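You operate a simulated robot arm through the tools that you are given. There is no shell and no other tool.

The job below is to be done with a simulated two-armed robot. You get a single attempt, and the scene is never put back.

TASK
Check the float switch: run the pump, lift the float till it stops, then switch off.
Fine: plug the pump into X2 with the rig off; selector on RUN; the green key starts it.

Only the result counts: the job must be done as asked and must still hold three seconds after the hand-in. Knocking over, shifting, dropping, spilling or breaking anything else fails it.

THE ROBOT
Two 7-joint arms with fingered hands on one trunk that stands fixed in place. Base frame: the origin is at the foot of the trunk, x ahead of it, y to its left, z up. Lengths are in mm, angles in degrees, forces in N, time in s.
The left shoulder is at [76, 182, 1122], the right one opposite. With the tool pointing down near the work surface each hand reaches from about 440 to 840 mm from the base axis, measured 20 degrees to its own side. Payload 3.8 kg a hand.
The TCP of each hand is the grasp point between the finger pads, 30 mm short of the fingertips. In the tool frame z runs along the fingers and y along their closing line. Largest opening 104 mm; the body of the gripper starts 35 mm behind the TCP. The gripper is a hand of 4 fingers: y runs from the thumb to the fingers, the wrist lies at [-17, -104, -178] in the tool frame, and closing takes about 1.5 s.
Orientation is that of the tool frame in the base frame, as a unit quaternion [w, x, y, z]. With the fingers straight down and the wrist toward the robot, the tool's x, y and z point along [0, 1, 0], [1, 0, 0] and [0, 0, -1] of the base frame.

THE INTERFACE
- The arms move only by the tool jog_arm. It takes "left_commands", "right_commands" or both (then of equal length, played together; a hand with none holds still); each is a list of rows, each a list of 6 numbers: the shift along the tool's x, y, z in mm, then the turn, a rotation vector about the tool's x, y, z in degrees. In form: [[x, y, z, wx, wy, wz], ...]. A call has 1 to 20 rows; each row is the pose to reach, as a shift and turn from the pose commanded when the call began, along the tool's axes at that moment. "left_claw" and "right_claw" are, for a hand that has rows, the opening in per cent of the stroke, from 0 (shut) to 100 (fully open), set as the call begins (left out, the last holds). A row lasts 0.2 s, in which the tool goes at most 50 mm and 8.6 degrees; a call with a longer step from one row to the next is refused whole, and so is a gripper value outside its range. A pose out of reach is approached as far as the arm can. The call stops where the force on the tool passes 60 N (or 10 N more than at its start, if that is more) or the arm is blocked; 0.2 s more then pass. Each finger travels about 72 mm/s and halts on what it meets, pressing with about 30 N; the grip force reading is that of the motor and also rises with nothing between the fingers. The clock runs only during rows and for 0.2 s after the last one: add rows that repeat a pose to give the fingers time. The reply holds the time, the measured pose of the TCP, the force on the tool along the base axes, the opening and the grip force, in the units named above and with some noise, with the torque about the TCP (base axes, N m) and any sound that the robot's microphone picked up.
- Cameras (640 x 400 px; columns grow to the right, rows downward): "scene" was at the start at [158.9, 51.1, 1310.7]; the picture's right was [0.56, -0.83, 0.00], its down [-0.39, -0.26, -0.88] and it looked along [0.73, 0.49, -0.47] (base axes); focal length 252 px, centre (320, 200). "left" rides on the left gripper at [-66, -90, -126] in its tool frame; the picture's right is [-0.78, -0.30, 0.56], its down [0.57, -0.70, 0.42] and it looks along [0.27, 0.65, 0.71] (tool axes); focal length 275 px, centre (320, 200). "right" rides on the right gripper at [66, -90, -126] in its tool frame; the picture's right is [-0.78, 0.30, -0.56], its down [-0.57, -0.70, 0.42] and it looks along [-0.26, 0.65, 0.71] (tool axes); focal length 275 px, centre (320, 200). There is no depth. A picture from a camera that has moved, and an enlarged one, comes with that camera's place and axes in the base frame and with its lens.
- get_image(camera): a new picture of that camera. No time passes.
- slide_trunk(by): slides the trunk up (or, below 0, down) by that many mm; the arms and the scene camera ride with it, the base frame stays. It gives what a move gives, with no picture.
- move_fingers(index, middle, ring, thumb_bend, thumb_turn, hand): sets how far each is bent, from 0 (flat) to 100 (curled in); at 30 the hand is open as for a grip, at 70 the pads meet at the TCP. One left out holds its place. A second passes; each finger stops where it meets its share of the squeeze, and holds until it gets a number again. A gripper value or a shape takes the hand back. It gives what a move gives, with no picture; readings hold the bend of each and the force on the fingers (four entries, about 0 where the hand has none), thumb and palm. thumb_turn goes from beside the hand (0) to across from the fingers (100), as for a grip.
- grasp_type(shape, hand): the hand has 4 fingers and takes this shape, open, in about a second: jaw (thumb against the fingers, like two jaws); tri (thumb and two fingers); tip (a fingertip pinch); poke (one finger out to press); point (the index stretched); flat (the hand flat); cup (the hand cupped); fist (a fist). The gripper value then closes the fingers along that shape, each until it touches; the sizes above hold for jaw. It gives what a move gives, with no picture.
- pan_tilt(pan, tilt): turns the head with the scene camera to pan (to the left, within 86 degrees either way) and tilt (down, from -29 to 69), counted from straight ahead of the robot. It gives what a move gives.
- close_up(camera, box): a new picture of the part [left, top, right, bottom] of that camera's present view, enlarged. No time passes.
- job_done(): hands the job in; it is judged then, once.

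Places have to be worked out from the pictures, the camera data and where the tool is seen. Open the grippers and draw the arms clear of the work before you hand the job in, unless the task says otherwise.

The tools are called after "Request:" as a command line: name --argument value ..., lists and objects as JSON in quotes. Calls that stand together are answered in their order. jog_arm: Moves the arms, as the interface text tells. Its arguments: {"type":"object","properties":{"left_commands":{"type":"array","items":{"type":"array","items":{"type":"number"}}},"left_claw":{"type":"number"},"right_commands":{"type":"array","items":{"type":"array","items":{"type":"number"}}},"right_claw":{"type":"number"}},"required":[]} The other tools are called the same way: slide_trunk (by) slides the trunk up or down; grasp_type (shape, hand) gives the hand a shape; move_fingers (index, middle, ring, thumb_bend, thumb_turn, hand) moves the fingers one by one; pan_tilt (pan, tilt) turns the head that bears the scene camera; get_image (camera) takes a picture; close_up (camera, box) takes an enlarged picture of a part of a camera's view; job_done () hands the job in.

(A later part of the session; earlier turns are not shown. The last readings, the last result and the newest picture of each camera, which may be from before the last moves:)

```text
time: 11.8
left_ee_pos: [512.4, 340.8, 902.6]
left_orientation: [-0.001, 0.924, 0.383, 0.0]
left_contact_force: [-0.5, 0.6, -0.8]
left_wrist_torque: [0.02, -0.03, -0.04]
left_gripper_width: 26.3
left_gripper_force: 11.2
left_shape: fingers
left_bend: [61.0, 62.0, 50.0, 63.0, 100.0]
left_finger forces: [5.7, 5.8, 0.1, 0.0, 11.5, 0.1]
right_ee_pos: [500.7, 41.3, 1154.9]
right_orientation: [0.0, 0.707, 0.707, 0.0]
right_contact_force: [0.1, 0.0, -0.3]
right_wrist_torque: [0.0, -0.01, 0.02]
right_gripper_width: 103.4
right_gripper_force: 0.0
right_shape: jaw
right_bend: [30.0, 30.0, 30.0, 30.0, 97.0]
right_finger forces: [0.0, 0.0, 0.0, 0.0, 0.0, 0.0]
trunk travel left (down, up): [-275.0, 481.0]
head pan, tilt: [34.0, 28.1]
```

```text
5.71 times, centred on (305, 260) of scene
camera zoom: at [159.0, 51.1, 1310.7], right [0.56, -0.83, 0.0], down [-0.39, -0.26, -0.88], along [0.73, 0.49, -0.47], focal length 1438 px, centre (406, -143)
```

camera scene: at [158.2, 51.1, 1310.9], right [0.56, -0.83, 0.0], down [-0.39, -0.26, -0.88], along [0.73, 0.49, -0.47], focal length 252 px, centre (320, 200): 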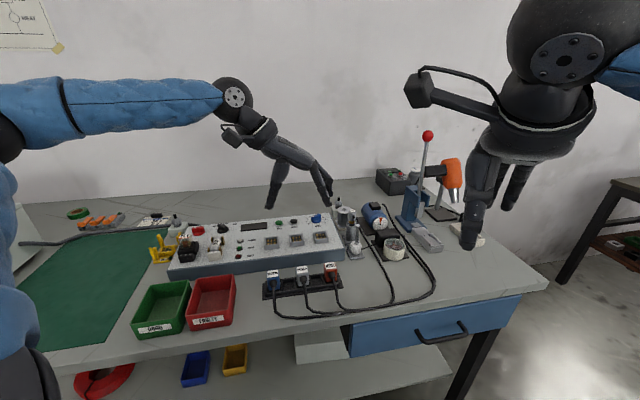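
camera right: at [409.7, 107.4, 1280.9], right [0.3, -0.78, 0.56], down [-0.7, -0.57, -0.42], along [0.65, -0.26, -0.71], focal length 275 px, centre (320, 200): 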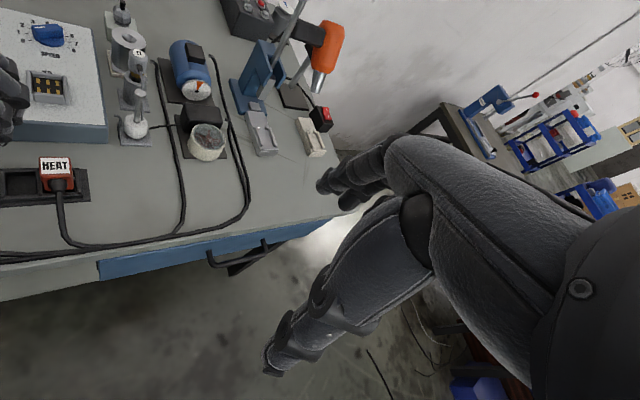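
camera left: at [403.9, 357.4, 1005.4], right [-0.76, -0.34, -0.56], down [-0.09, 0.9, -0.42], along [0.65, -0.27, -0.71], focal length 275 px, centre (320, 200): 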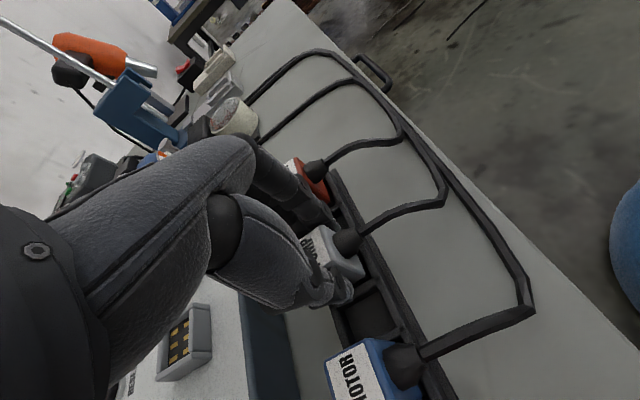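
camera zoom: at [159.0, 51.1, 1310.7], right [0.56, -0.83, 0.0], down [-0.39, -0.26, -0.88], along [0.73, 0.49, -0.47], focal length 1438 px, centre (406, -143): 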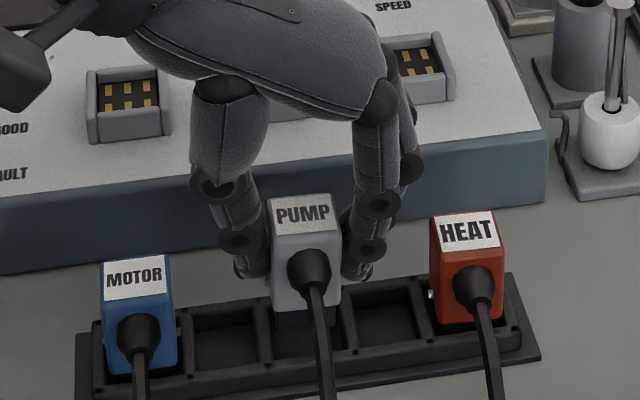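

The plug comes up cleanly. I lift it well clear and then look at its underside before moving back over X2.

Request:
jog_arm --left_commands '[[0, 0, -15, 0, 0, 0], [0, 0, -35, 0, 0, 0], [0, 0, -55, 0, 0, 0], [0, 0, -65, 0, 0, 0], [0, 0, -65, 0, 0, 0]]'

Request:
close_up --camera "scene" --box '[250, 190, 360, 280]'

Request:
get_image --camera "left"

Request:
get_image --camera "right"

```text
time: 13.0
left_ee_pos: [511.9, 342.3, 967.7]
left_orientation: [0.0, 0.924, 0.383, 0.0]
left_contact_force: [-0.4, 0.2, -1.4]
left_wrist_torque: [0.0, 0.01, 0.0]
left_gripper_width: 26.4
left_gripper_force: 11.6
left_shape: fingers
left_bend: [61.0, 62.0, 50.0, 63.0, 100.0]
left_finger forces: [5.7, 5.8, 0.1, 0.0, 11.4, 0.0]
right_ee_pos: [500.0, 40.5, 1154.7]
right_orientation: [0.0, 0.707, 0.707, -0.001]
right_contact_force: [0.0, 0.2, 0.0]
right_wrist_torque: [-0.03, 0.0, 0.01]
right_gripper_width: 103.6
right_gripper_force: 0.0
right_shape: jaw
right_bend: [30.0, 30.0, 30.0, 30.0, 97.0]
right_finger forces: [0.1, 0.0, 0.0, 0.0, 0.0, 0.0]
trunk travel left (down, up): [-275.0, 481.0]
head pan, tilt: [34.0, 28.1]
```

```text
4.44 times, centred on (305, 235) of scene
camera zoom: at [159.0, 51.1, 1310.7], right [0.56, -0.83, 0.0], down [-0.39, -0.26, -0.88], along [0.73, 0.49, -0.47], focal length 1118 px, centre (387, 44)
```

zoom: 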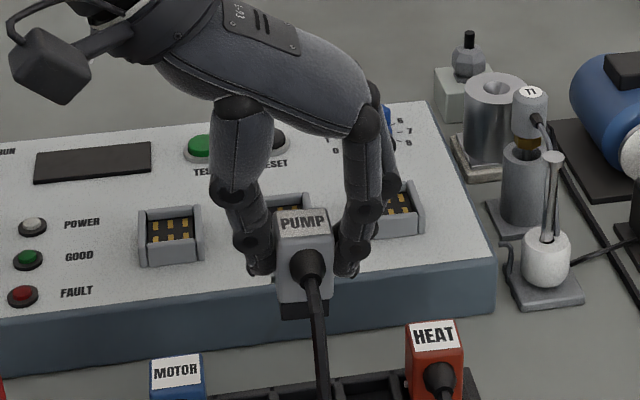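

```text
taken
camera left: at [403.1, 358.0, 1093.0], right [-0.76, -0.34, -0.56], down [-0.09, 0.9, -0.42], along [0.65, -0.27, -0.71], focal length 275 px, centre (320, 200)
```

left: 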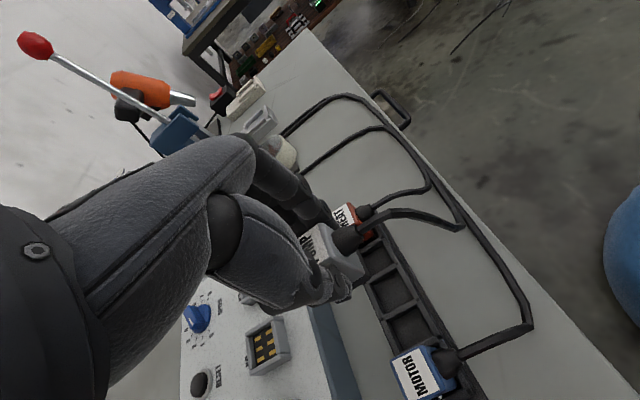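

```text
taken
camera right: at [409.7, 107.3, 1280.9], right [0.3, -0.78, 0.56], down [-0.7, -0.57, -0.42], along [0.65, -0.26, -0.71], focal length 275 px, centre (320, 200)
```

right: 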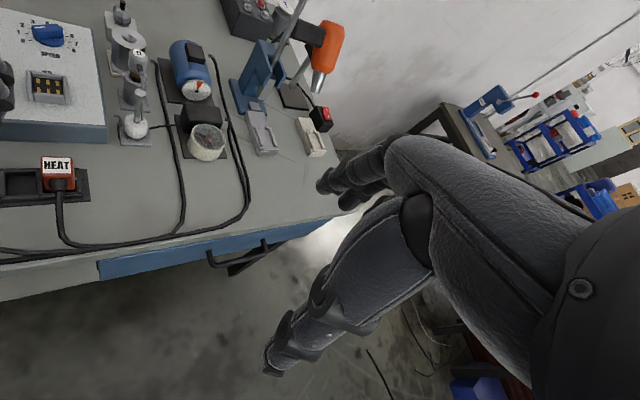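

The plug hangs straight. Its grey body ends about 41 mm below the top, with a dark insert 13 mm further down. I carry it 127 mm straight back over X2, staying high, and look.

Request:
jog_arm --left_commands '[[20, 0, 0, 0, 0, 0], [45, 0, 0, 0, 0, 0], [70, 0, 0, 0, 0, 0], [95, 0, 0, 0, 0, 0], [115, 0, 0, 0, 0, 0], [127, 0, 0, 0, 0, 0], [127, 0, 10, 0, 0, 0], [127, 0, 20, 0, 0, 0], [127, 0, 20, 0, 0, 0]]'

Request:
close_up --camera "scene" --box '[250, 180, 360, 270]'

Request:
get_image --camera "left"

Request:
get_image --camera "scene"

```text
time: 15.0
left_ee_pos: [601.9, 430.1, 946.2]
left_orientation: [0.0, 0.924, 0.383, 0.0]
left_contact_force: [-0.3, -0.2, -1.5]
left_wrist_torque: [0.0, 0.01, 0.01]
left_gripper_width: 26.4
left_gripper_force: 11.2
left_shape: fingers
left_bend: [61.0, 62.0, 50.0, 63.0, 100.0]
left_finger forces: [5.7, 5.7, 0.1, 0.0, 11.4, 0.0]
right_ee_pos: [499.4, 40.9, 1154.5]
right_orientation: [0.0, 0.707, 0.707, -0.001]
right_contact_force: [-0.8, -0.2, 0.5]
right_wrist_torque: [0.0, -0.01, 0.03]
right_gripper_width: 103.5
right_gripper_force: 0.0
right_shape: jaw
right_bend: [30.0, 30.0, 30.0, 30.0, 97.0]
right_finger forces: [0.0, 0.1, 0.0, 0.0, 0.0, 0.0]
trunk travel left (down, up): [-275.0, 481.0]
head pan, tilt: [34.0, 28.1]
```

```text
4.44 times, centred on (305, 225) of scene
camera zoom: at [159.0, 51.1, 1310.7], right [0.56, -0.83, 0.0], down [-0.39, -0.26, -0.88], along [0.73, 0.49, -0.47], focal length 1118 px, centre (387, 89)
```

zoom: 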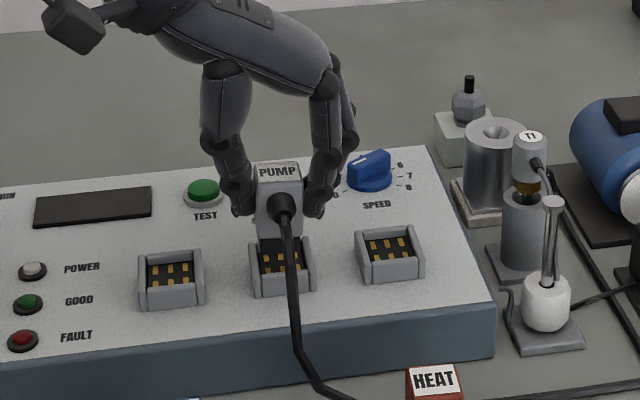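

```text
taken
camera left: at [491.8, 447.3, 1071.8], right [-0.76, -0.34, -0.56], down [-0.09, 0.9, -0.42], along [0.65, -0.27, -0.71], focal length 275 px, centre (320, 200)
```

left: 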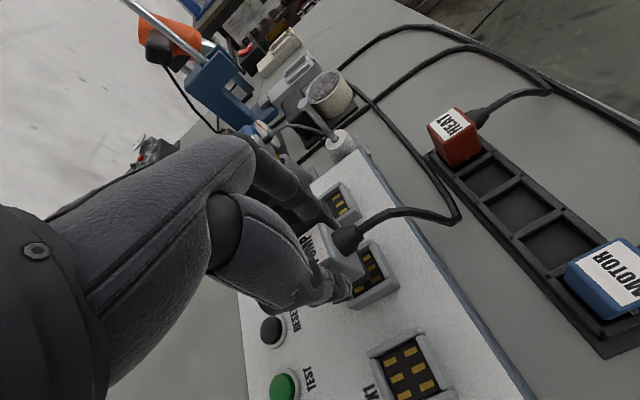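

```text
taken
camera scene: at [159.0, 51.1, 1310.7], right [0.56, -0.83, 0.0], down [-0.39, -0.26, -0.88], along [0.73, 0.49, -0.47], focal length 252 px, centre (320, 200)
```

scene: 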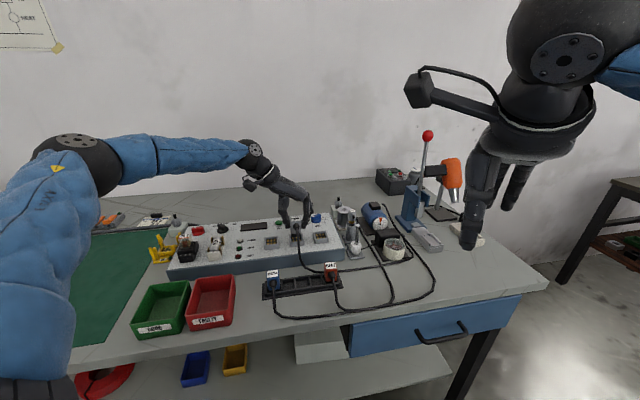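

In the scene view the plug lines up with X2 sideways to within about 1 mm. I check the fore-aft alignment with zooms from both cameras.

Request:
close_up --camera "left" --box '[290, 190, 450, 290]'

Request:
close_up --camera "scene" --box '[275, 210, 339, 255]'

```text
4.00 times, centred on (370, 240) of left
camera zoom: at [491.8, 447.3, 1071.8], right [-0.76, -0.34, -0.56], down [-0.09, 0.9, -0.42], along [0.65, -0.27, -0.71], focal length 1101 px, centre (120, 40)
```

zoom: 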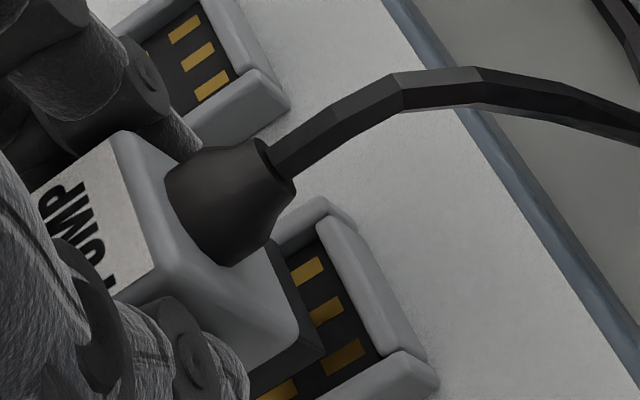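

```text
8.89 times, centred on (307, 232) of scene
camera zoom: at [159.0, 51.1, 1310.7], right [0.56, -0.83, 0.0], down [-0.39, -0.26, -0.88], along [0.73, 0.49, -0.47], focal length 2236 px, centre (436, -89)
```

zoom: 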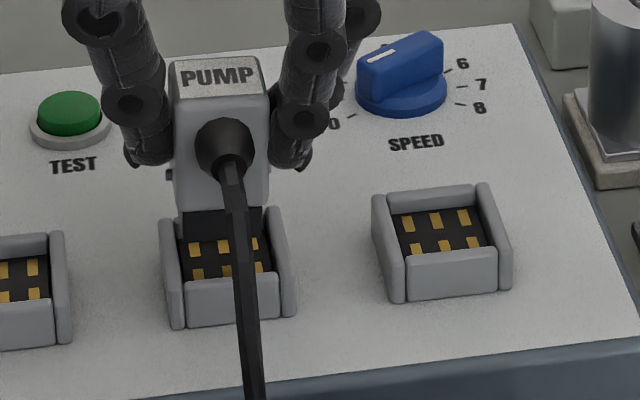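

Combining both views, the X2 rim seems to be around z≈883, with its centre near b≈724 (about 5 mm nearer the robot). I shift 5 mm forward-to-robot and 1 mm left, drop 3 mm, and recheck.

Request:
jog_arm --left_commands '[[-3, -0.5, 0, 0, 0, 0], [-5, -1, 2, 0, 0, 0], [-5, -1, 3, 0, 0, 0], [-5, -1, 3, 0, 0, 0]]'

Request:
close_up --camera "left" --box '[290, 190, 450, 290]'

Request:
close_up --camera "scene" --box '[275, 210, 339, 255]'

```text
time: 16.0
left_ee_pos: [598.1, 428.3, 943.6]
left_orientation: [0.0, 0.924, 0.383, 0.001]
left_contact_force: [0.6, 0.1, -1.3]
left_wrist_torque: [-0.03, 0.01, -0.02]
left_gripper_width: 26.6
left_gripper_force: 10.8
left_shape: fingers
left_bend: [61.0, 62.0, 50.0, 63.0, 100.0]
left_finger forces: [5.6, 5.7, 0.0, 0.0, 11.4, 0.1]
right_ee_pos: [500.6, 41.2, 1154.2]
right_orientation: [0.0, 0.708, 0.707, 0.0]
right_contact_force: [0.5, -0.4, -0.1]
right_wrist_torque: [-0.05, -0.01, 0.04]
right_gripper_width: 103.8
right_gripper_force: 0.0
right_shape: jaw
right_bend: [30.0, 30.0, 30.0, 30.0, 97.0]
right_finger forces: [0.0, 0.0, 0.0, 0.0, 0.0, 0.0]
trunk travel left (down, up): [-275.0, 481.0]
head pan, tilt: [34.0, 28.1]
```

```text
4.00 times, centred on (370, 240) of left
camera zoom: at [487.9, 444.7, 1068.8], right [-0.76, -0.34, -0.56], down [-0.09, 0.9, -0.42], along [0.65, -0.27, -0.71], focal length 1101 px, centre (120, 40)
```

zoom: 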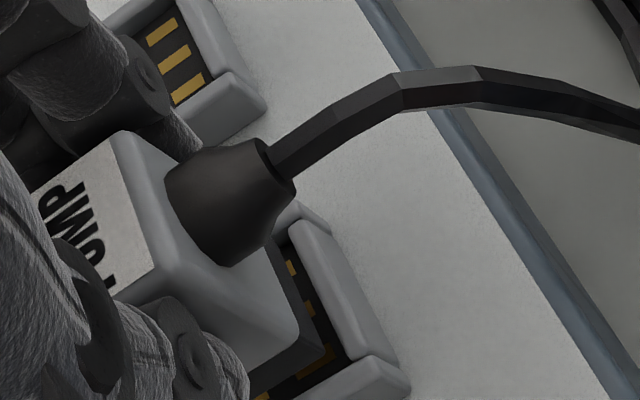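

```text
8.89 times, centred on (307, 232) of scene
camera zoom: at [159.0, 51.2, 1310.7], right [0.56, -0.83, 0.0], down [-0.39, -0.26, -0.88], along [0.73, 0.49, -0.47], focal length 2236 px, centre (436, -89)
```

zoom: 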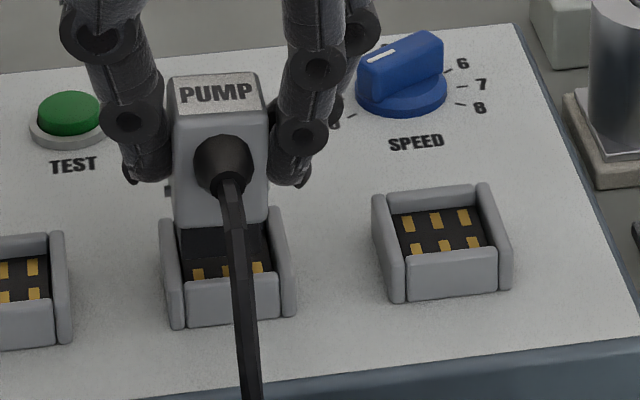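

I need the fore-aft fit more exactly, so I zoom tightly on the empty X3 (same type) and on the plug over X2.

Request:
close_up --camera "scene" --box '[308, 225, 332, 241]'

Request:
close_up --camera "scene" --box '[287, 215, 319, 245]'

Request:
close_up --camera "left" --box '[330, 220, 410, 300]'

Request:
close_up --camera "left" --box '[340, 310, 470, 400]'

```text
16.00 times, centred on (320, 233) of scene
camera zoom: at [159.0, 51.2, 1310.7], right [0.56, -0.83, 0.0], down [-0.39, -0.26, -0.88], along [0.73, 0.49, -0.47], focal length 4025 px, centre (320, -328)
```

zoom: 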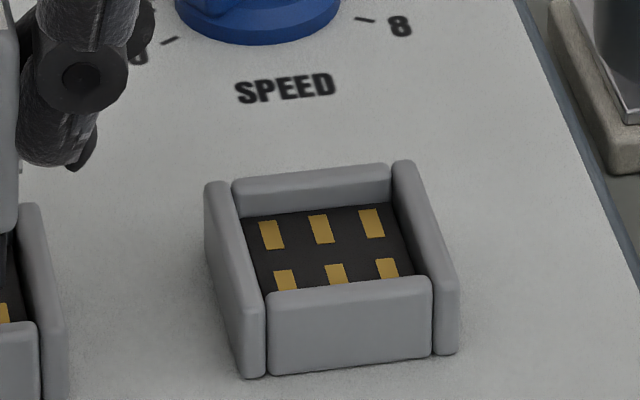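

```text
13.33 times, centred on (303, 230) of scene
camera zoom: at [159.0, 51.2, 1310.7], right [0.56, -0.83, 0.0], down [-0.39, -0.26, -0.88], along [0.73, 0.49, -0.47], focal length 3354 px, centre (547, -200)
```

zoom: 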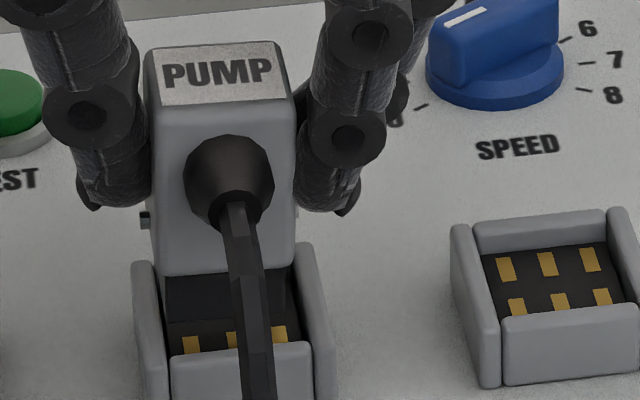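

```text
5.00 times, centred on (370, 260) of left
camera zoom: at [487.9, 444.7, 1068.8], right [-0.76, -0.34, -0.56], down [-0.09, 0.9, -0.42], along [0.65, -0.27, -0.71], focal length 1376 px, centre (70, -100)
```

zoom: 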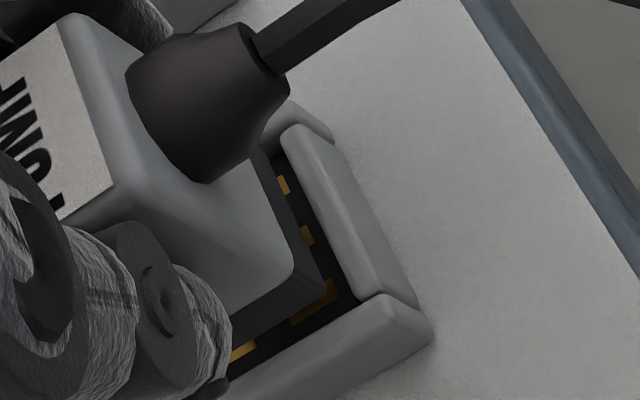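

```text
4.44 times, centred on (405, 355) of left
camera zoom: at [487.9, 444.7, 1068.8], right [-0.76, -0.34, -0.56], down [-0.09, 0.9, -0.42], along [0.65, -0.27, -0.71], focal length 1224 px, centre (-58, -489)
```

zoom: 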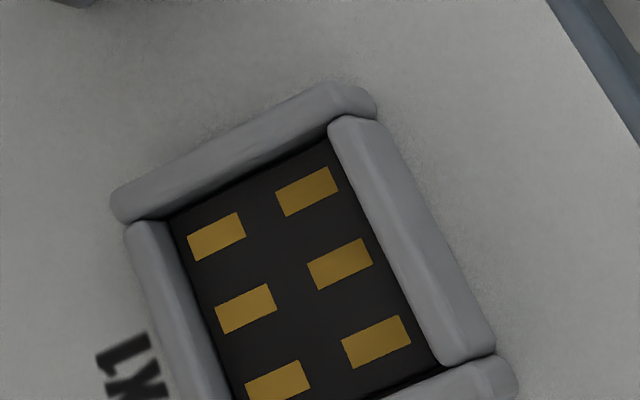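

The insert is only about 1 mm smaller than the socket per side. The scene view says the plug's lower end is still about 2 mm left of X2, so I shift 2 mm right and 0.5 mm nearer and recheck.

Request:
jog_arm --left_commands '[[-0.5, 1, 0, 0, 0, 0], [-0.5, 2, 0, 0, 0, 0], [-0.5, 2, 0, 0, 0, 0]]'

Request:
close_up --camera "scene" --box '[290, 222, 314, 244]'

Request:
close_up --camera "left" --box '[330, 220, 410, 300]'

```text
time: 16.8
left_ee_pos: [598.1, 426.9, 944.3]
left_orientation: [0.0, 0.924, 0.383, 0.0]
left_contact_force: [-0.6, -0.1, -1.1]
left_wrist_torque: [-0.01, -0.04, -0.02]
left_gripper_width: 26.4
left_gripper_force: 11.6
left_shape: fingers
left_bend: [61.0, 62.0, 50.0, 63.0, 100.0]
left_finger forces: [5.7, 5.7, 0.0, 0.0, 11.3, 0.0]
right_ee_pos: [499.8, 40.4, 1154.9]
right_orientation: [0.0, 0.707, 0.707, 0.001]
right_contact_force: [0.7, 0.0, -1.0]
right_wrist_torque: [-0.02, -0.03, -0.02]
right_gripper_width: 103.8
right_gripper_force: 0.1
right_shape: jaw
right_bend: [30.0, 30.0, 30.0, 30.0, 97.0]
right_finger forces: [0.0, 0.2, 0.1, 0.0, 0.1, 0.0]
trunk travel left (down, up): [-275.0, 481.0]
head pan, tilt: [34.0, 28.1]
```

```text
16.00 times, centred on (302, 233) of scene
camera zoom: at [159.0, 51.2, 1310.7], right [0.56, -0.83, 0.0], down [-0.39, -0.26, -0.88], along [0.73, 0.49, -0.47], focal length 4025 px, centre (608, -328)
```

zoom: 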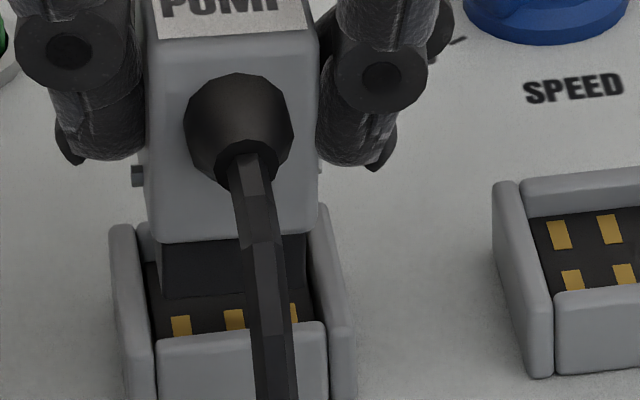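

```text
5.00 times, centred on (370, 260) of left
camera zoom: at [489.1, 443.1, 1068.8], right [-0.76, -0.34, -0.56], down [-0.09, 0.9, -0.42], along [0.65, -0.27, -0.71], focal length 1376 px, centre (70, -100)
```

zoom: 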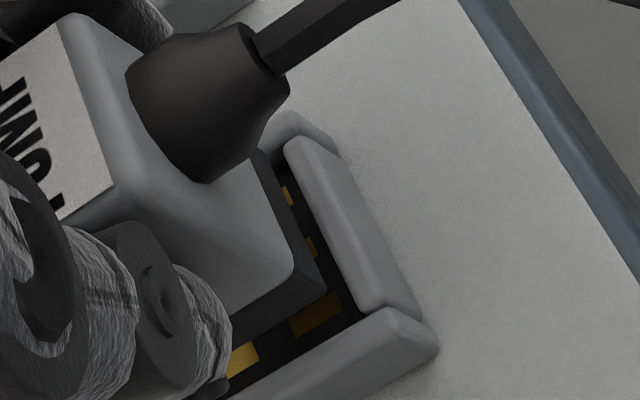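

The insert now looks centred on X2 in the scene view, about 8 mm above the rim, with a consistent front gap from the left camera. I lower 6 mm and look again.

Request:
jog_arm --left_commands '[[0, -0.3, 2, 0, 0, 0], [0, -0.3, 4, 0, 0, 0], [0, -0.3, 6, 0, 0, 0], [0, -0.3, 6, 0, 0, 0]]'

Request:
close_up --camera "scene" --box '[290, 222, 314, 244]'

Request:
close_up --camera "left" --box '[330, 220, 410, 300]'

```text
time: 17.8
left_ee_pos: [596.9, 426.1, 937.7]
left_orientation: [0.0, 0.924, 0.383, 0.0]
left_contact_force: [0.2, 0.4, -1.2]
left_wrist_torque: [0.03, 0.01, -0.01]
left_gripper_width: 26.2
left_gripper_force: 11.1
left_shape: fingers
left_bend: [61.0, 62.0, 50.0, 63.0, 100.0]
left_finger forces: [5.7, 5.7, 0.1, 0.0, 11.4, 0.0]
right_ee_pos: [501.1, 41.5, 1154.1]
right_orientation: [0.0, 0.707, 0.707, 0.0]
right_contact_force: [-0.6, 0.2, 0.2]
right_wrist_torque: [0.0, -0.04, 0.02]
right_gripper_width: 103.4
right_gripper_force: 0.0
right_shape: jaw
right_bend: [30.0, 30.0, 30.0, 30.0, 97.0]
right_finger forces: [0.1, 0.0, 0.1, 0.0, 0.0, 0.0]
trunk travel left (down, up): [-275.0, 481.0]
head pan, tilt: [34.0, 28.1]
```

```text
16.00 times, centred on (302, 233) of scene
camera zoom: at [159.0, 51.1, 1310.7], right [0.56, -0.83, 0.0], down [-0.39, -0.26, -0.88], along [0.73, 0.49, -0.47], focal length 4025 px, centre (608, -328)
```

zoom: 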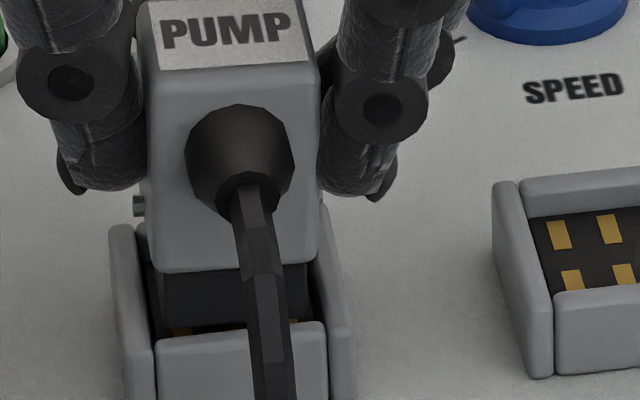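

```text
5.00 times, centred on (370, 260) of left
camera zoom: at [488.6, 442.8, 1062.9], right [-0.76, -0.34, -0.56], down [-0.09, 0.9, -0.42], along [0.65, -0.27, -0.71], focal length 1376 px, centre (70, -100)
```

zoom: 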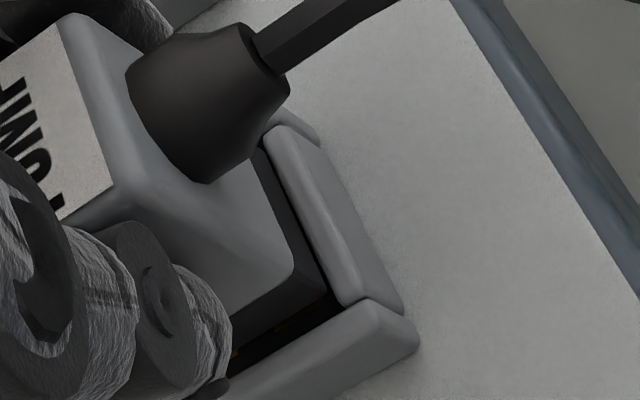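

The insert sits right over the opening with small even gaps in both views. I lower in small steps and watch the forces.

Request:
jog_arm --left_commands '[[0, 0.3, 1.5, 0, 0, 0], [0, 0.3, 3, 0, 0, 0], [0, 0.3, 4.5, 0, 0, 0], [0, 0.3, 4.5, 0, 0, 0]]'

Request:
close_up --camera "scene" --box '[290, 222, 314, 244]'

Request:
close_up --camera "left" --box '[330, 220, 410, 300]'

```text
time: 18.8
left_ee_pos: [598.8, 426.0, 932.8]
left_orientation: [-0.001, 0.923, 0.384, 0.0]
left_contact_force: [0.3, 0.0, -2.4]
left_wrist_torque: [-0.01, -0.04, -0.04]
left_gripper_width: 26.5
left_gripper_force: 11.7
left_shape: fingers
left_bend: [61.0, 62.0, 50.0, 63.0, 100.0]
left_finger forces: [5.5, 5.9, 0.1, 0.0, 11.5, 0.0]
right_ee_pos: [499.4, 41.2, 1155.3]
right_orientation: [0.0, 0.707, 0.707, 0.0]
right_contact_force: [0.2, 0.3, 0.1]
right_wrist_torque: [-0.01, -0.02, 0.02]
right_gripper_width: 103.5
right_gripper_force: 0.0
right_shape: jaw
right_bend: [30.0, 30.0, 30.0, 30.0, 97.0]
right_finger forces: [0.0, 0.1, 0.0, 0.1, 0.0, 0.1]
trunk travel left (down, up): [-275.0, 481.0]
head pan, tilt: [34.0, 28.1]
```

```text
16.00 times, centred on (302, 233) of scene
camera zoom: at [159.0, 51.2, 1310.7], right [0.56, -0.83, 0.0], down [-0.39, -0.26, -0.88], along [0.73, 0.49, -0.47], focal length 4025 px, centre (608, -328)
```

zoom: 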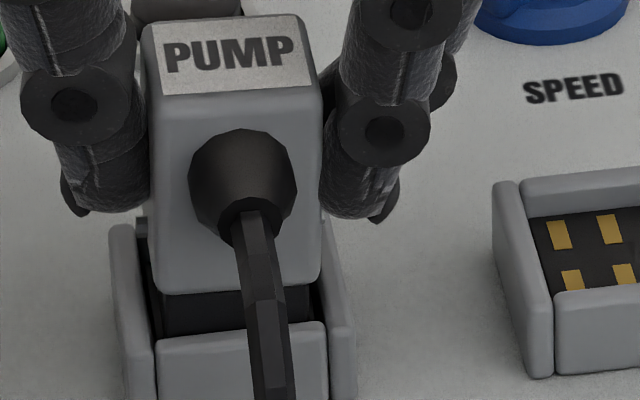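

```text
5.00 times, centred on (370, 260) of left
camera zoom: at [489.2, 442.9, 1058.0], right [-0.76, -0.34, -0.56], down [-0.09, 0.9, -0.42], along [0.65, -0.27, -0.71], focal length 1376 px, centre (70, -100)
```

zoom: 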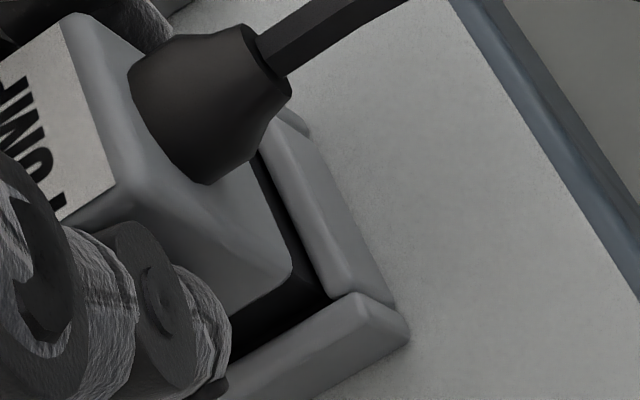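

No contact force yet and the insert seems to be entering. I go on lowering 4 mm in fine steps.

Request:
jog_arm --left_commands '[[0, 0, 1, 0, 0, 0], [0, 0, 2, 0, 0, 0], [0, 0, 3, 0, 0, 0], [0, 0, 4, 0, 0, 0], [0, 0, 4, 0, 0, 0]]'

Request:
close_up --camera "scene" --box '[290, 222, 314, 244]'

Request:
close_up --camera "left" --box '[330, 220, 410, 300]'

```text
time: 20.0
left_ee_pos: [598.7, 427.1, 930.4]
left_orientation: [0.0, 0.924, 0.382, 0.0]
left_contact_force: [1.4, 1.9, 1.4]
left_wrist_torque: [0.03, -0.09, 0.02]
left_gripper_width: 26.7
left_gripper_force: 12.3
left_shape: fingers
left_bend: [61.0, 62.0, 50.0, 63.0, 100.0]
left_finger forces: [5.6, 6.2, 0.0, 0.1, 11.7, 0.0]
right_ee_pos: [499.8, 41.1, 1156.5]
right_orientation: [0.0, 0.707, 0.707, 0.0]
right_contact_force: [-1.4, 0.2, 0.6]
right_wrist_torque: [0.0, 0.03, -0.01]
right_gripper_width: 103.6
right_gripper_force: 0.1
right_shape: jaw
right_bend: [30.0, 30.0, 30.0, 30.0, 97.0]
right_finger forces: [0.0, 0.0, 0.0, 0.1, 0.0, 0.1]
trunk travel left (down, up): [-275.0, 481.0]
head pan, tilt: [34.0, 28.1]
```

```text
16.00 times, centred on (302, 233) of scene
camera zoom: at [158.9, 51.1, 1310.8], right [0.56, -0.83, 0.0], down [-0.39, -0.26, -0.88], along [0.73, 0.49, -0.47], focal length 4025 px, centre (608, -328)
```

zoom: 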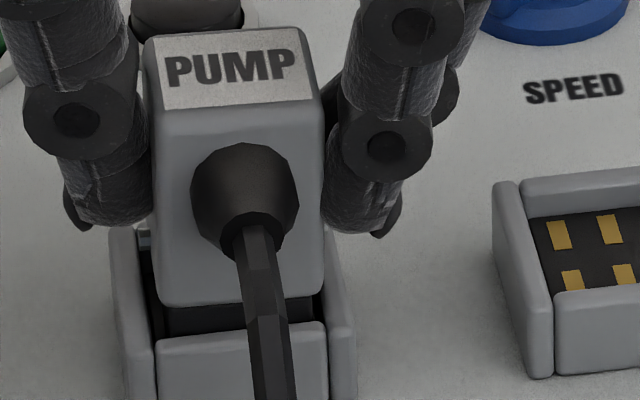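

```text
5.00 times, centred on (370, 260) of left
camera zoom: at [488.8, 442.4, 1055.1], right [-0.76, -0.34, -0.56], down [-0.09, 0.9, -0.42], along [0.65, -0.27, -0.71], focal length 1376 px, centre (70, -100)
```

zoom: 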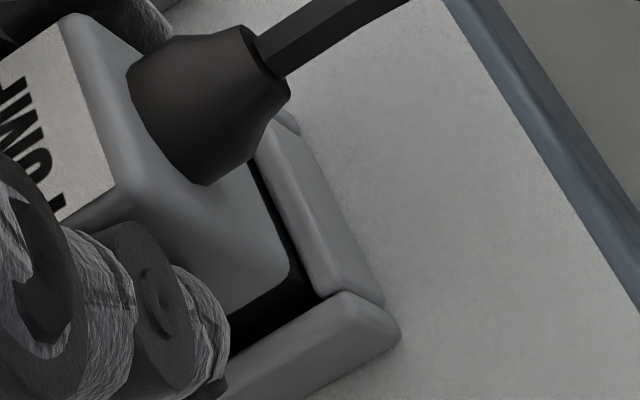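

A light contact shows: about 2 N pushing the plug away from the robot, so it rubs on the front wall. I ease it 0.7 mm back and go on down.

Request:
jog_arm --left_commands '[[0.7, 0, 0, 0, 0, 0], [0.7, 0, 1, 0, 0, 0], [0.7, 0, 2, 0, 0, 0], [0.7, 0, 3, 0, 0, 0], [0.7, 0, 3, 0, 0, 0]]'

Request:
close_up --camera "scene" --box '[290, 222, 314, 244]'

Request:
close_up --camera "left" --box '[330, 220, 410, 300]'

```text
time: 21.2
left_ee_pos: [599.1, 426.6, 927.4]
left_orientation: [0.0, 0.924, 0.383, 0.001]
left_contact_force: [-0.2, -0.1, 0.9]
left_wrist_torque: [-0.01, -0.02, 0.01]
left_gripper_width: 26.7
left_gripper_force: 11.4
left_shape: fingers
left_bend: [61.0, 62.0, 50.0, 63.0, 100.0]
left_finger forces: [5.7, 6.0, 0.0, 0.0, 11.7, 0.0]
right_ee_pos: [499.7, 40.1, 1155.3]
right_orientation: [0.0, 0.707, 0.708, 0.0]
right_contact_force: [0.9, -0.2, -0.6]
right_wrist_torque: [-0.01, 0.02, -0.02]
right_gripper_width: 103.8
right_gripper_force: 0.1
right_shape: jaw
right_bend: [30.0, 30.0, 30.0, 30.0, 97.0]
right_finger forces: [0.0, 0.0, 0.0, 0.0, 0.1, 0.1]
trunk travel left (down, up): [-275.0, 481.0]
head pan, tilt: [34.0, 28.1]
```

```text
16.00 times, centred on (302, 233) of scene
camera zoom: at [158.8, 51.0, 1310.7], right [0.56, -0.83, 0.0], down [-0.39, -0.26, -0.88], along [0.73, 0.49, -0.47], focal length 4025 px, centre (608, -328)
```

zoom: 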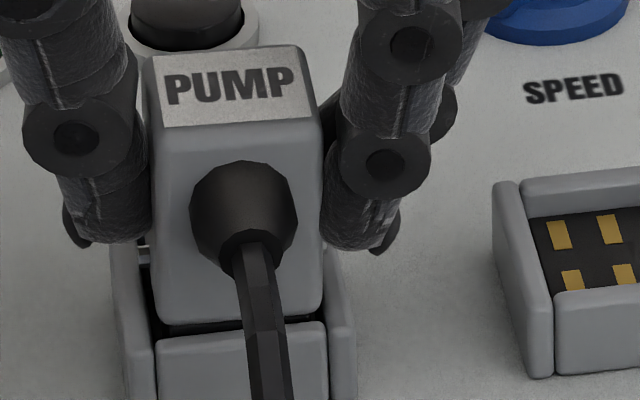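

```text
5.00 times, centred on (370, 260) of left
camera zoom: at [489.0, 442.9, 1051.4], right [-0.76, -0.34, -0.56], down [-0.09, 0.9, -0.42], along [0.65, -0.27, -0.71], focal length 1376 px, centre (70, -100)
```

zoom: 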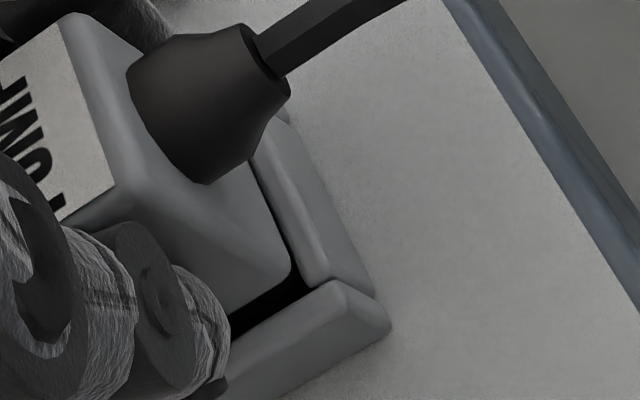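

It slides in smoothly now. I keep lowering a few more millimetres until the body seats.

Request:
jog_arm --left_commands '[[0, 0, 1, 0, 0, 0], [0, 0, 2, 0, 0, 0], [0, 0, 3, 0, 0, 0], [0, 0, 4, 0, 0, 0], [0, 0, 5, 0, 0, 0], [0, 0, 5, 0, 0, 0]]'

Request:
close_up --camera "scene" --box '[290, 222, 314, 244]'

Request:
close_up --camera "left" --box '[330, 220, 410, 300]'

```text
time: 22.6
left_ee_pos: [599.1, 427.1, 922.5]
left_orientation: [0.0, 0.924, 0.383, 0.003]
left_contact_force: [-2.9, 1.8, 15.9]
left_wrist_torque: [0.04, 0.0, -0.03]
left_gripper_width: 26.4
left_gripper_force: 13.6
left_shape: fingers
left_bend: [61.0, 62.0, 50.0, 63.0, 100.0]
left_finger forces: [5.2, 6.5, 0.0, 0.1, 15.0, 0.1]
right_ee_pos: [498.2, 40.8, 1155.6]
right_orientation: [0.0, 0.707, 0.707, -0.001]
right_contact_force: [0.2, 0.8, -0.4]
right_wrist_torque: [-0.02, -0.07, 0.0]
right_gripper_width: 103.8
right_gripper_force: 0.1
right_shape: jaw
right_bend: [30.0, 30.0, 30.0, 30.0, 97.0]
right_finger forces: [0.0, 0.1, 0.0, 0.0, 0.1, 0.0]
trunk travel left (down, up): [-275.0, 481.0]
head pan, tilt: [34.0, 28.1]
```

```text
16.00 times, centred on (302, 233) of scene
camera zoom: at [157.1, 50.3, 1311.1], right [0.56, -0.83, 0.0], down [-0.39, -0.26, -0.88], along [0.73, 0.49, -0.47], focal length 4025 px, centre (608, -328)
```

zoom: 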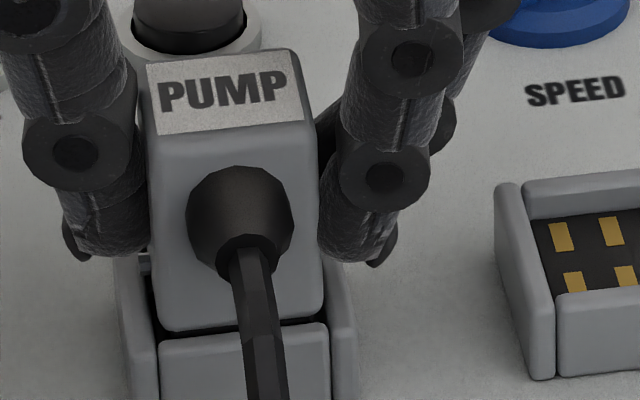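

```text
5.00 times, centred on (370, 260) of left
camera zoom: at [488.2, 443.0, 1048.6], right [-0.76, -0.34, -0.56], down [-0.09, 0.9, -0.42], along [0.65, -0.27, -0.71], focal length 1376 px, centre (70, -100)
```

zoom: 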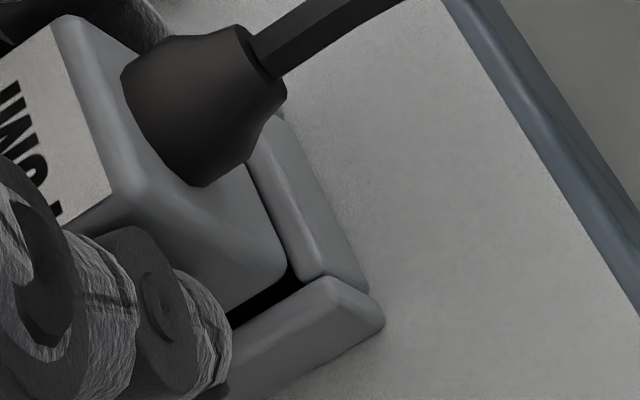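

The plug met about 16 N and slipped 2–3 mm in my grip, so it is in but may not be fully home. I release it and will press it down from above with closed fingertips.

Request:
move_fingers --hand "left" --index 50 --middle 50 --ring 50 --thumb_bend 50

Request:
jog_arm --left_commands '[[0, 0, -10, 0, 0, 0], [0, 0, -25, 0, 0, 0], [0, 0, -45, 0, 0, 0], [0, 0, -65, 0, 0, 0], [0, 0, -65, 0, 0, 0]]'

Request:
close_up --camera "scene" --box '[285, 212, 325, 247]'

Request:
close_up --camera "left" --box '[270, 180, 430, 300]'

```text
time: 23.6
left_ee_pos: [598.5, 426.9, 921.4]
left_orientation: [0.0, 0.924, 0.382, 0.0]
left_contact_force: [1.1, 0.3, 0.4]
left_wrist_torque: [0.02, -0.01, 0.01]
left_gripper_width: 53.2
left_gripper_force: 0.0
left_shape: fingers
left_bend: [50.0, 50.0, 50.0, 50.0, 100.0]
left_finger forces: [0.0, 0.0, 0.1, 0.0, 0.0, 0.0]
right_ee_pos: [500.2, 41.2, 1154.2]
right_orientation: [0.0, 0.707, 0.707, 0.0]
right_contact_force: [-0.1, -0.6, -1.1]
right_wrist_torque: [-0.01, -0.03, -0.01]
right_gripper_width: 103.6
right_gripper_force: 0.1
right_shape: jaw
right_bend: [30.0, 30.0, 30.0, 30.0, 97.0]
right_finger forces: [0.1, 0.0, 0.0, 0.0, 0.0, 0.0]
trunk travel left (down, up): [-275.0, 481.0]
head pan, tilt: [34.0, 28.1]
```

```text
time: 24.8
left_ee_pos: [598.9, 425.8, 987.6]
left_orientation: [-0.001, 0.924, 0.383, 0.0]
left_contact_force: [-0.4, 0.1, -1.3]
left_wrist_torque: [0.0, 0.0, -0.04]
left_gripper_width: 53.2
left_gripper_force: 0.0
left_shape: fingers
left_bend: [50.0, 50.0, 50.0, 50.0, 100.0]
left_finger forces: [0.0, 0.0, 0.1, 0.0, 0.0, 0.0]
right_ee_pos: [500.7, 41.5, 1154.4]
right_orientation: [0.0, 0.707, 0.707, 0.0]
right_contact_force: [0.6, 0.6, 0.3]
right_wrist_torque: [-0.03, 0.01, 0.01]
right_gripper_width: 103.4
right_gripper_force: 0.1
right_shape: jaw
right_bend: [30.0, 30.0, 30.0, 30.0, 97.0]
right_finger forces: [0.0, 0.0, 0.1, 0.0, 0.0, 0.0]
trunk travel left (down, up): [-275.0, 481.0]
head pan, tilt: [34.0, 28.1]
```

```text
11.43 times, centred on (305, 230) of scene
camera zoom: at [159.1, 51.2, 1310.7], right [0.56, -0.83, 0.0], down [-0.39, -0.26, -0.88], along [0.73, 0.49, -0.47], focal length 2875 px, centre (491, -137)
```

zoom: 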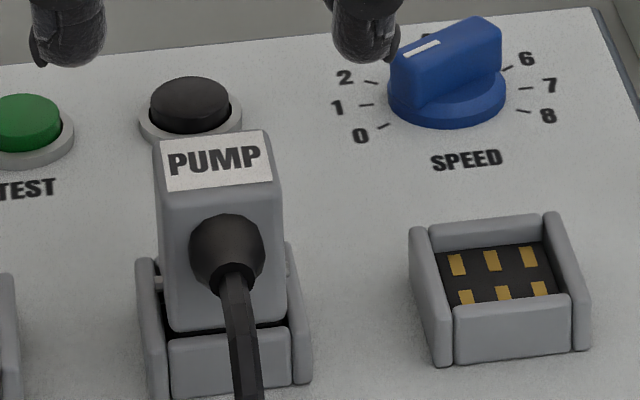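

```text
3.33 times, centred on (350, 240) of left
camera zoom: at [489.3, 442.4, 1112.1], right [-0.76, -0.34, -0.56], down [-0.09, 0.9, -0.42], along [0.65, -0.27, -0.71], focal length 918 px, centre (220, 67)
```

zoom: 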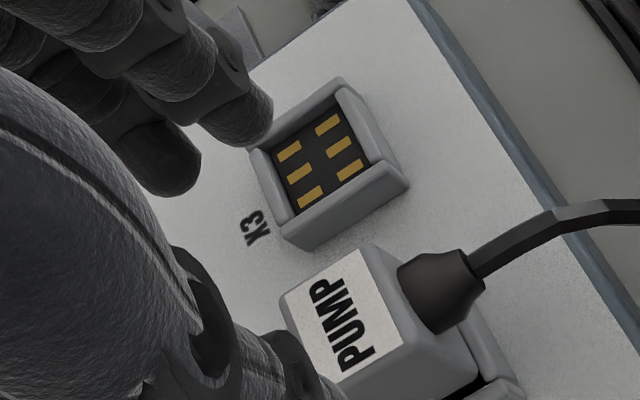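

The plug stands upright in X2 with its side nubs still a few mm above the socket walls. I close the fingertips together to press on its top.

Request:
move_fingers --hand "left" --index 72 --middle 72 --ring 72 --thumb_bend 72

Request:
close_up --camera "scene" --box '[265, 180, 345, 250]'

Request:
get_image --camera "left"

```text
time: 25.8
left_ee_pos: [597.3, 427.2, 986.5]
left_orientation: [-0.001, 0.924, 0.382, 0.0]
left_contact_force: [-0.2, -0.3, -0.7]
left_wrist_torque: [0.03, 0.0, 0.03]
left_gripper_width: 0.0
left_gripper_force: 0.1
left_shape: fingers
left_bend: [72.0, 72.0, 72.0, 71.0, 100.0]
left_finger forces: [0.0, 0.0, 0.1, 0.0, 0.1, 0.0]
right_ee_pos: [500.3, 40.8, 1155.4]
right_orientation: [0.0, 0.707, 0.707, 0.0]
right_contact_force: [-1.0, 0.1, -0.1]
right_wrist_torque: [0.01, 0.01, 0.02]
right_gripper_width: 103.5
right_gripper_force: 0.0
right_shape: jaw
right_bend: [30.0, 30.0, 30.0, 30.0, 97.0]
right_finger forces: [0.0, 0.0, 0.0, 0.0, 0.0, 0.0]
trunk travel left (down, up): [-275.0, 481.0]
head pan, tilt: [34.0, 28.1]
```

```text
5.71 times, centred on (305, 215) of scene
camera zoom: at [158.9, 51.1, 1310.7], right [0.56, -0.83, 0.0], down [-0.39, -0.26, -0.88], along [0.73, 0.49, -0.47], focal length 1438 px, centre (406, 114)
```

zoom: 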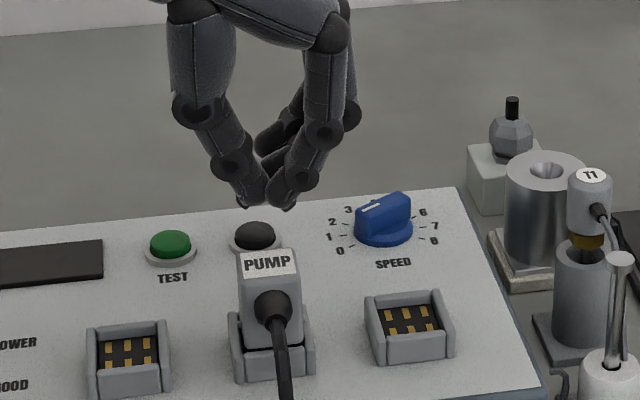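

```text
taken
camera left: at [489.1, 442.3, 1111.9], right [-0.76, -0.34, -0.56], down [-0.09, 0.9, -0.42], along [0.65, -0.27, -0.71], focal length 275 px, centre (320, 200)
```

left: 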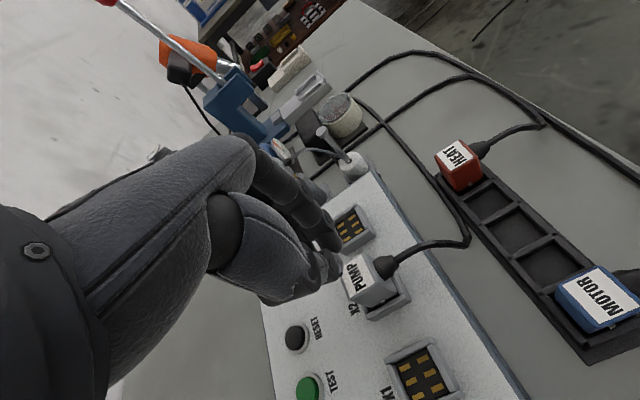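

The fingertips meet right above the plug. I lower to just above its top, near TCP z≈955.

Request:
jog_arm --left_commands '[[0, 0, 10, 0, 0, 0], [0, 0, 20, 0, 0, 0], [0, 0, 28, 0, 0, 0], [0, 0, 32, 0, 0, 0], [0, 0, 32, 0, 0, 0]]'

Request:
close_up --camera "scene" --box '[285, 205, 325, 247]'

Request:
close_up --camera "left" --box '[270, 180, 430, 300]'

```text
time: 27.0
left_ee_pos: [599.3, 428.2, 953.9]
left_orientation: [0.0, 0.924, 0.382, 0.0]
left_contact_force: [0.3, 0.2, -0.2]
left_wrist_torque: [-0.03, 0.0, -0.01]
left_gripper_width: 0.0
left_gripper_force: 0.1
left_shape: fingers
left_bend: [72.0, 72.0, 72.0, 71.0, 100.0]
left_finger forces: [0.1, 0.0, 0.1, 0.0, 0.1, 0.0]
right_ee_pos: [499.9, 41.4, 1155.5]
right_orientation: [0.0, 0.707, 0.707, 0.001]
right_contact_force: [-0.2, -0.2, -0.7]
right_wrist_torque: [-0.04, 0.0, 0.01]
right_gripper_width: 103.6
right_gripper_force: 0.0
right_shape: jaw
right_bend: [30.0, 30.0, 30.0, 30.0, 97.0]
right_finger forces: [0.1, 0.0, 0.1, 0.0, 0.0, 0.0]
trunk travel left (down, up): [-275.0, 481.0]
head pan, tilt: [34.0, 28.1]
```

```text
9.52 times, centred on (305, 226) of scene
camera zoom: at [158.9, 51.1, 1310.7], right [0.56, -0.83, 0.0], down [-0.39, -0.26, -0.88], along [0.73, 0.49, -0.47], focal length 2396 px, centre (463, -48)
```

zoom: 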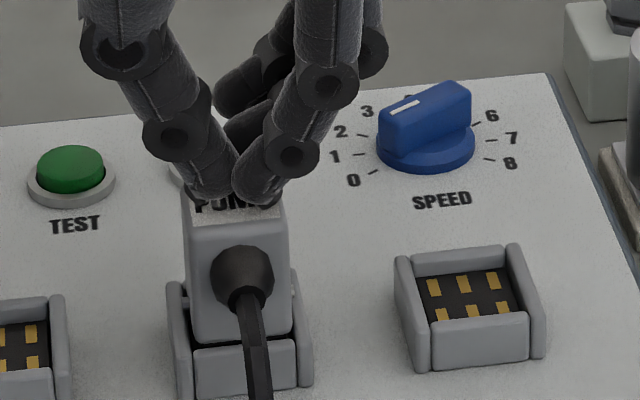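

```text
3.33 times, centred on (350, 240) of left
camera zoom: at [489.8, 443.6, 1079.5], right [-0.76, -0.34, -0.56], down [-0.09, 0.9, -0.42], along [0.65, -0.27, -0.71], focal length 918 px, centre (220, 67)
```

zoom: 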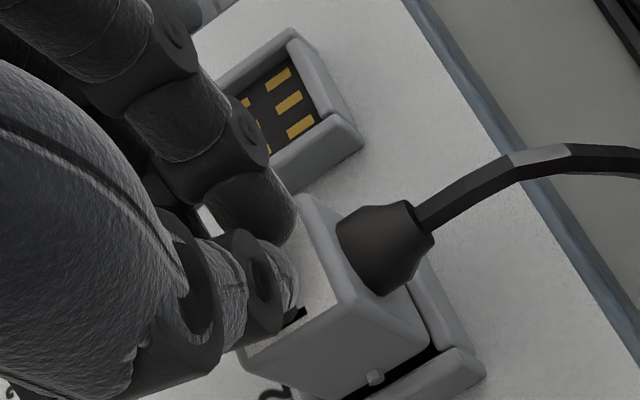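

The thumb and index tips are just above the label. I press down in 1 mm steps and read the force.

Request:
jog_arm --left_commands '[[0, 0, 2, 0, 0, 0], [0, 0, 4, 0, 0, 0], [0, 0, 5, 0, 0, 0], [0, 0, 6, 0, 0, 0], [0, 0, 6, 0, 0, 0]]'

Request:
close_up --camera "scene" --box '[285, 205, 325, 247]'

```text
time: 28.2
left_ee_pos: [598.8, 425.7, 953.2]
left_orientation: [0.001, 0.924, 0.384, 0.003]
left_contact_force: [-3.3, 3.6, 22.6]
left_wrist_torque: [0.21, 0.27, -0.02]
left_gripper_width: 0.0
left_gripper_force: 12.2
left_shape: fingers
left_bend: [72.0, 72.0, 72.0, 72.0, 100.0]
left_finger forces: [0.0, 0.0, 0.0, 0.0, 24.0, 0.1]
right_ee_pos: [497.9, 39.7, 1156.5]
right_orientation: [0.001, 0.707, 0.707, 0.0]
right_contact_force: [-0.1, -0.2, 0.5]
right_wrist_torque: [0.02, 0.02, 0.03]
right_gripper_width: 103.6
right_gripper_force: 0.0
right_shape: jaw
right_bend: [30.0, 30.0, 30.0, 30.0, 97.0]
right_finger forces: [0.0, 0.0, 0.1, 0.0, 0.1, 0.0]
trunk travel left (down, up): [-275.0, 481.0]
head pan, tilt: [34.0, 28.1]
```

```text
9.52 times, centred on (305, 226) of scene
camera zoom: at [156.5, 50.1, 1311.3], right [0.56, -0.83, 0.0], down [-0.39, -0.26, -0.88], along [0.73, 0.49, -0.47], focal length 2396 px, centre (463, -48)
```

zoom: 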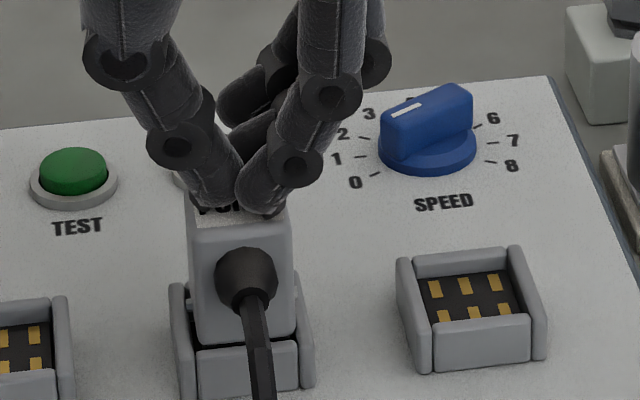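

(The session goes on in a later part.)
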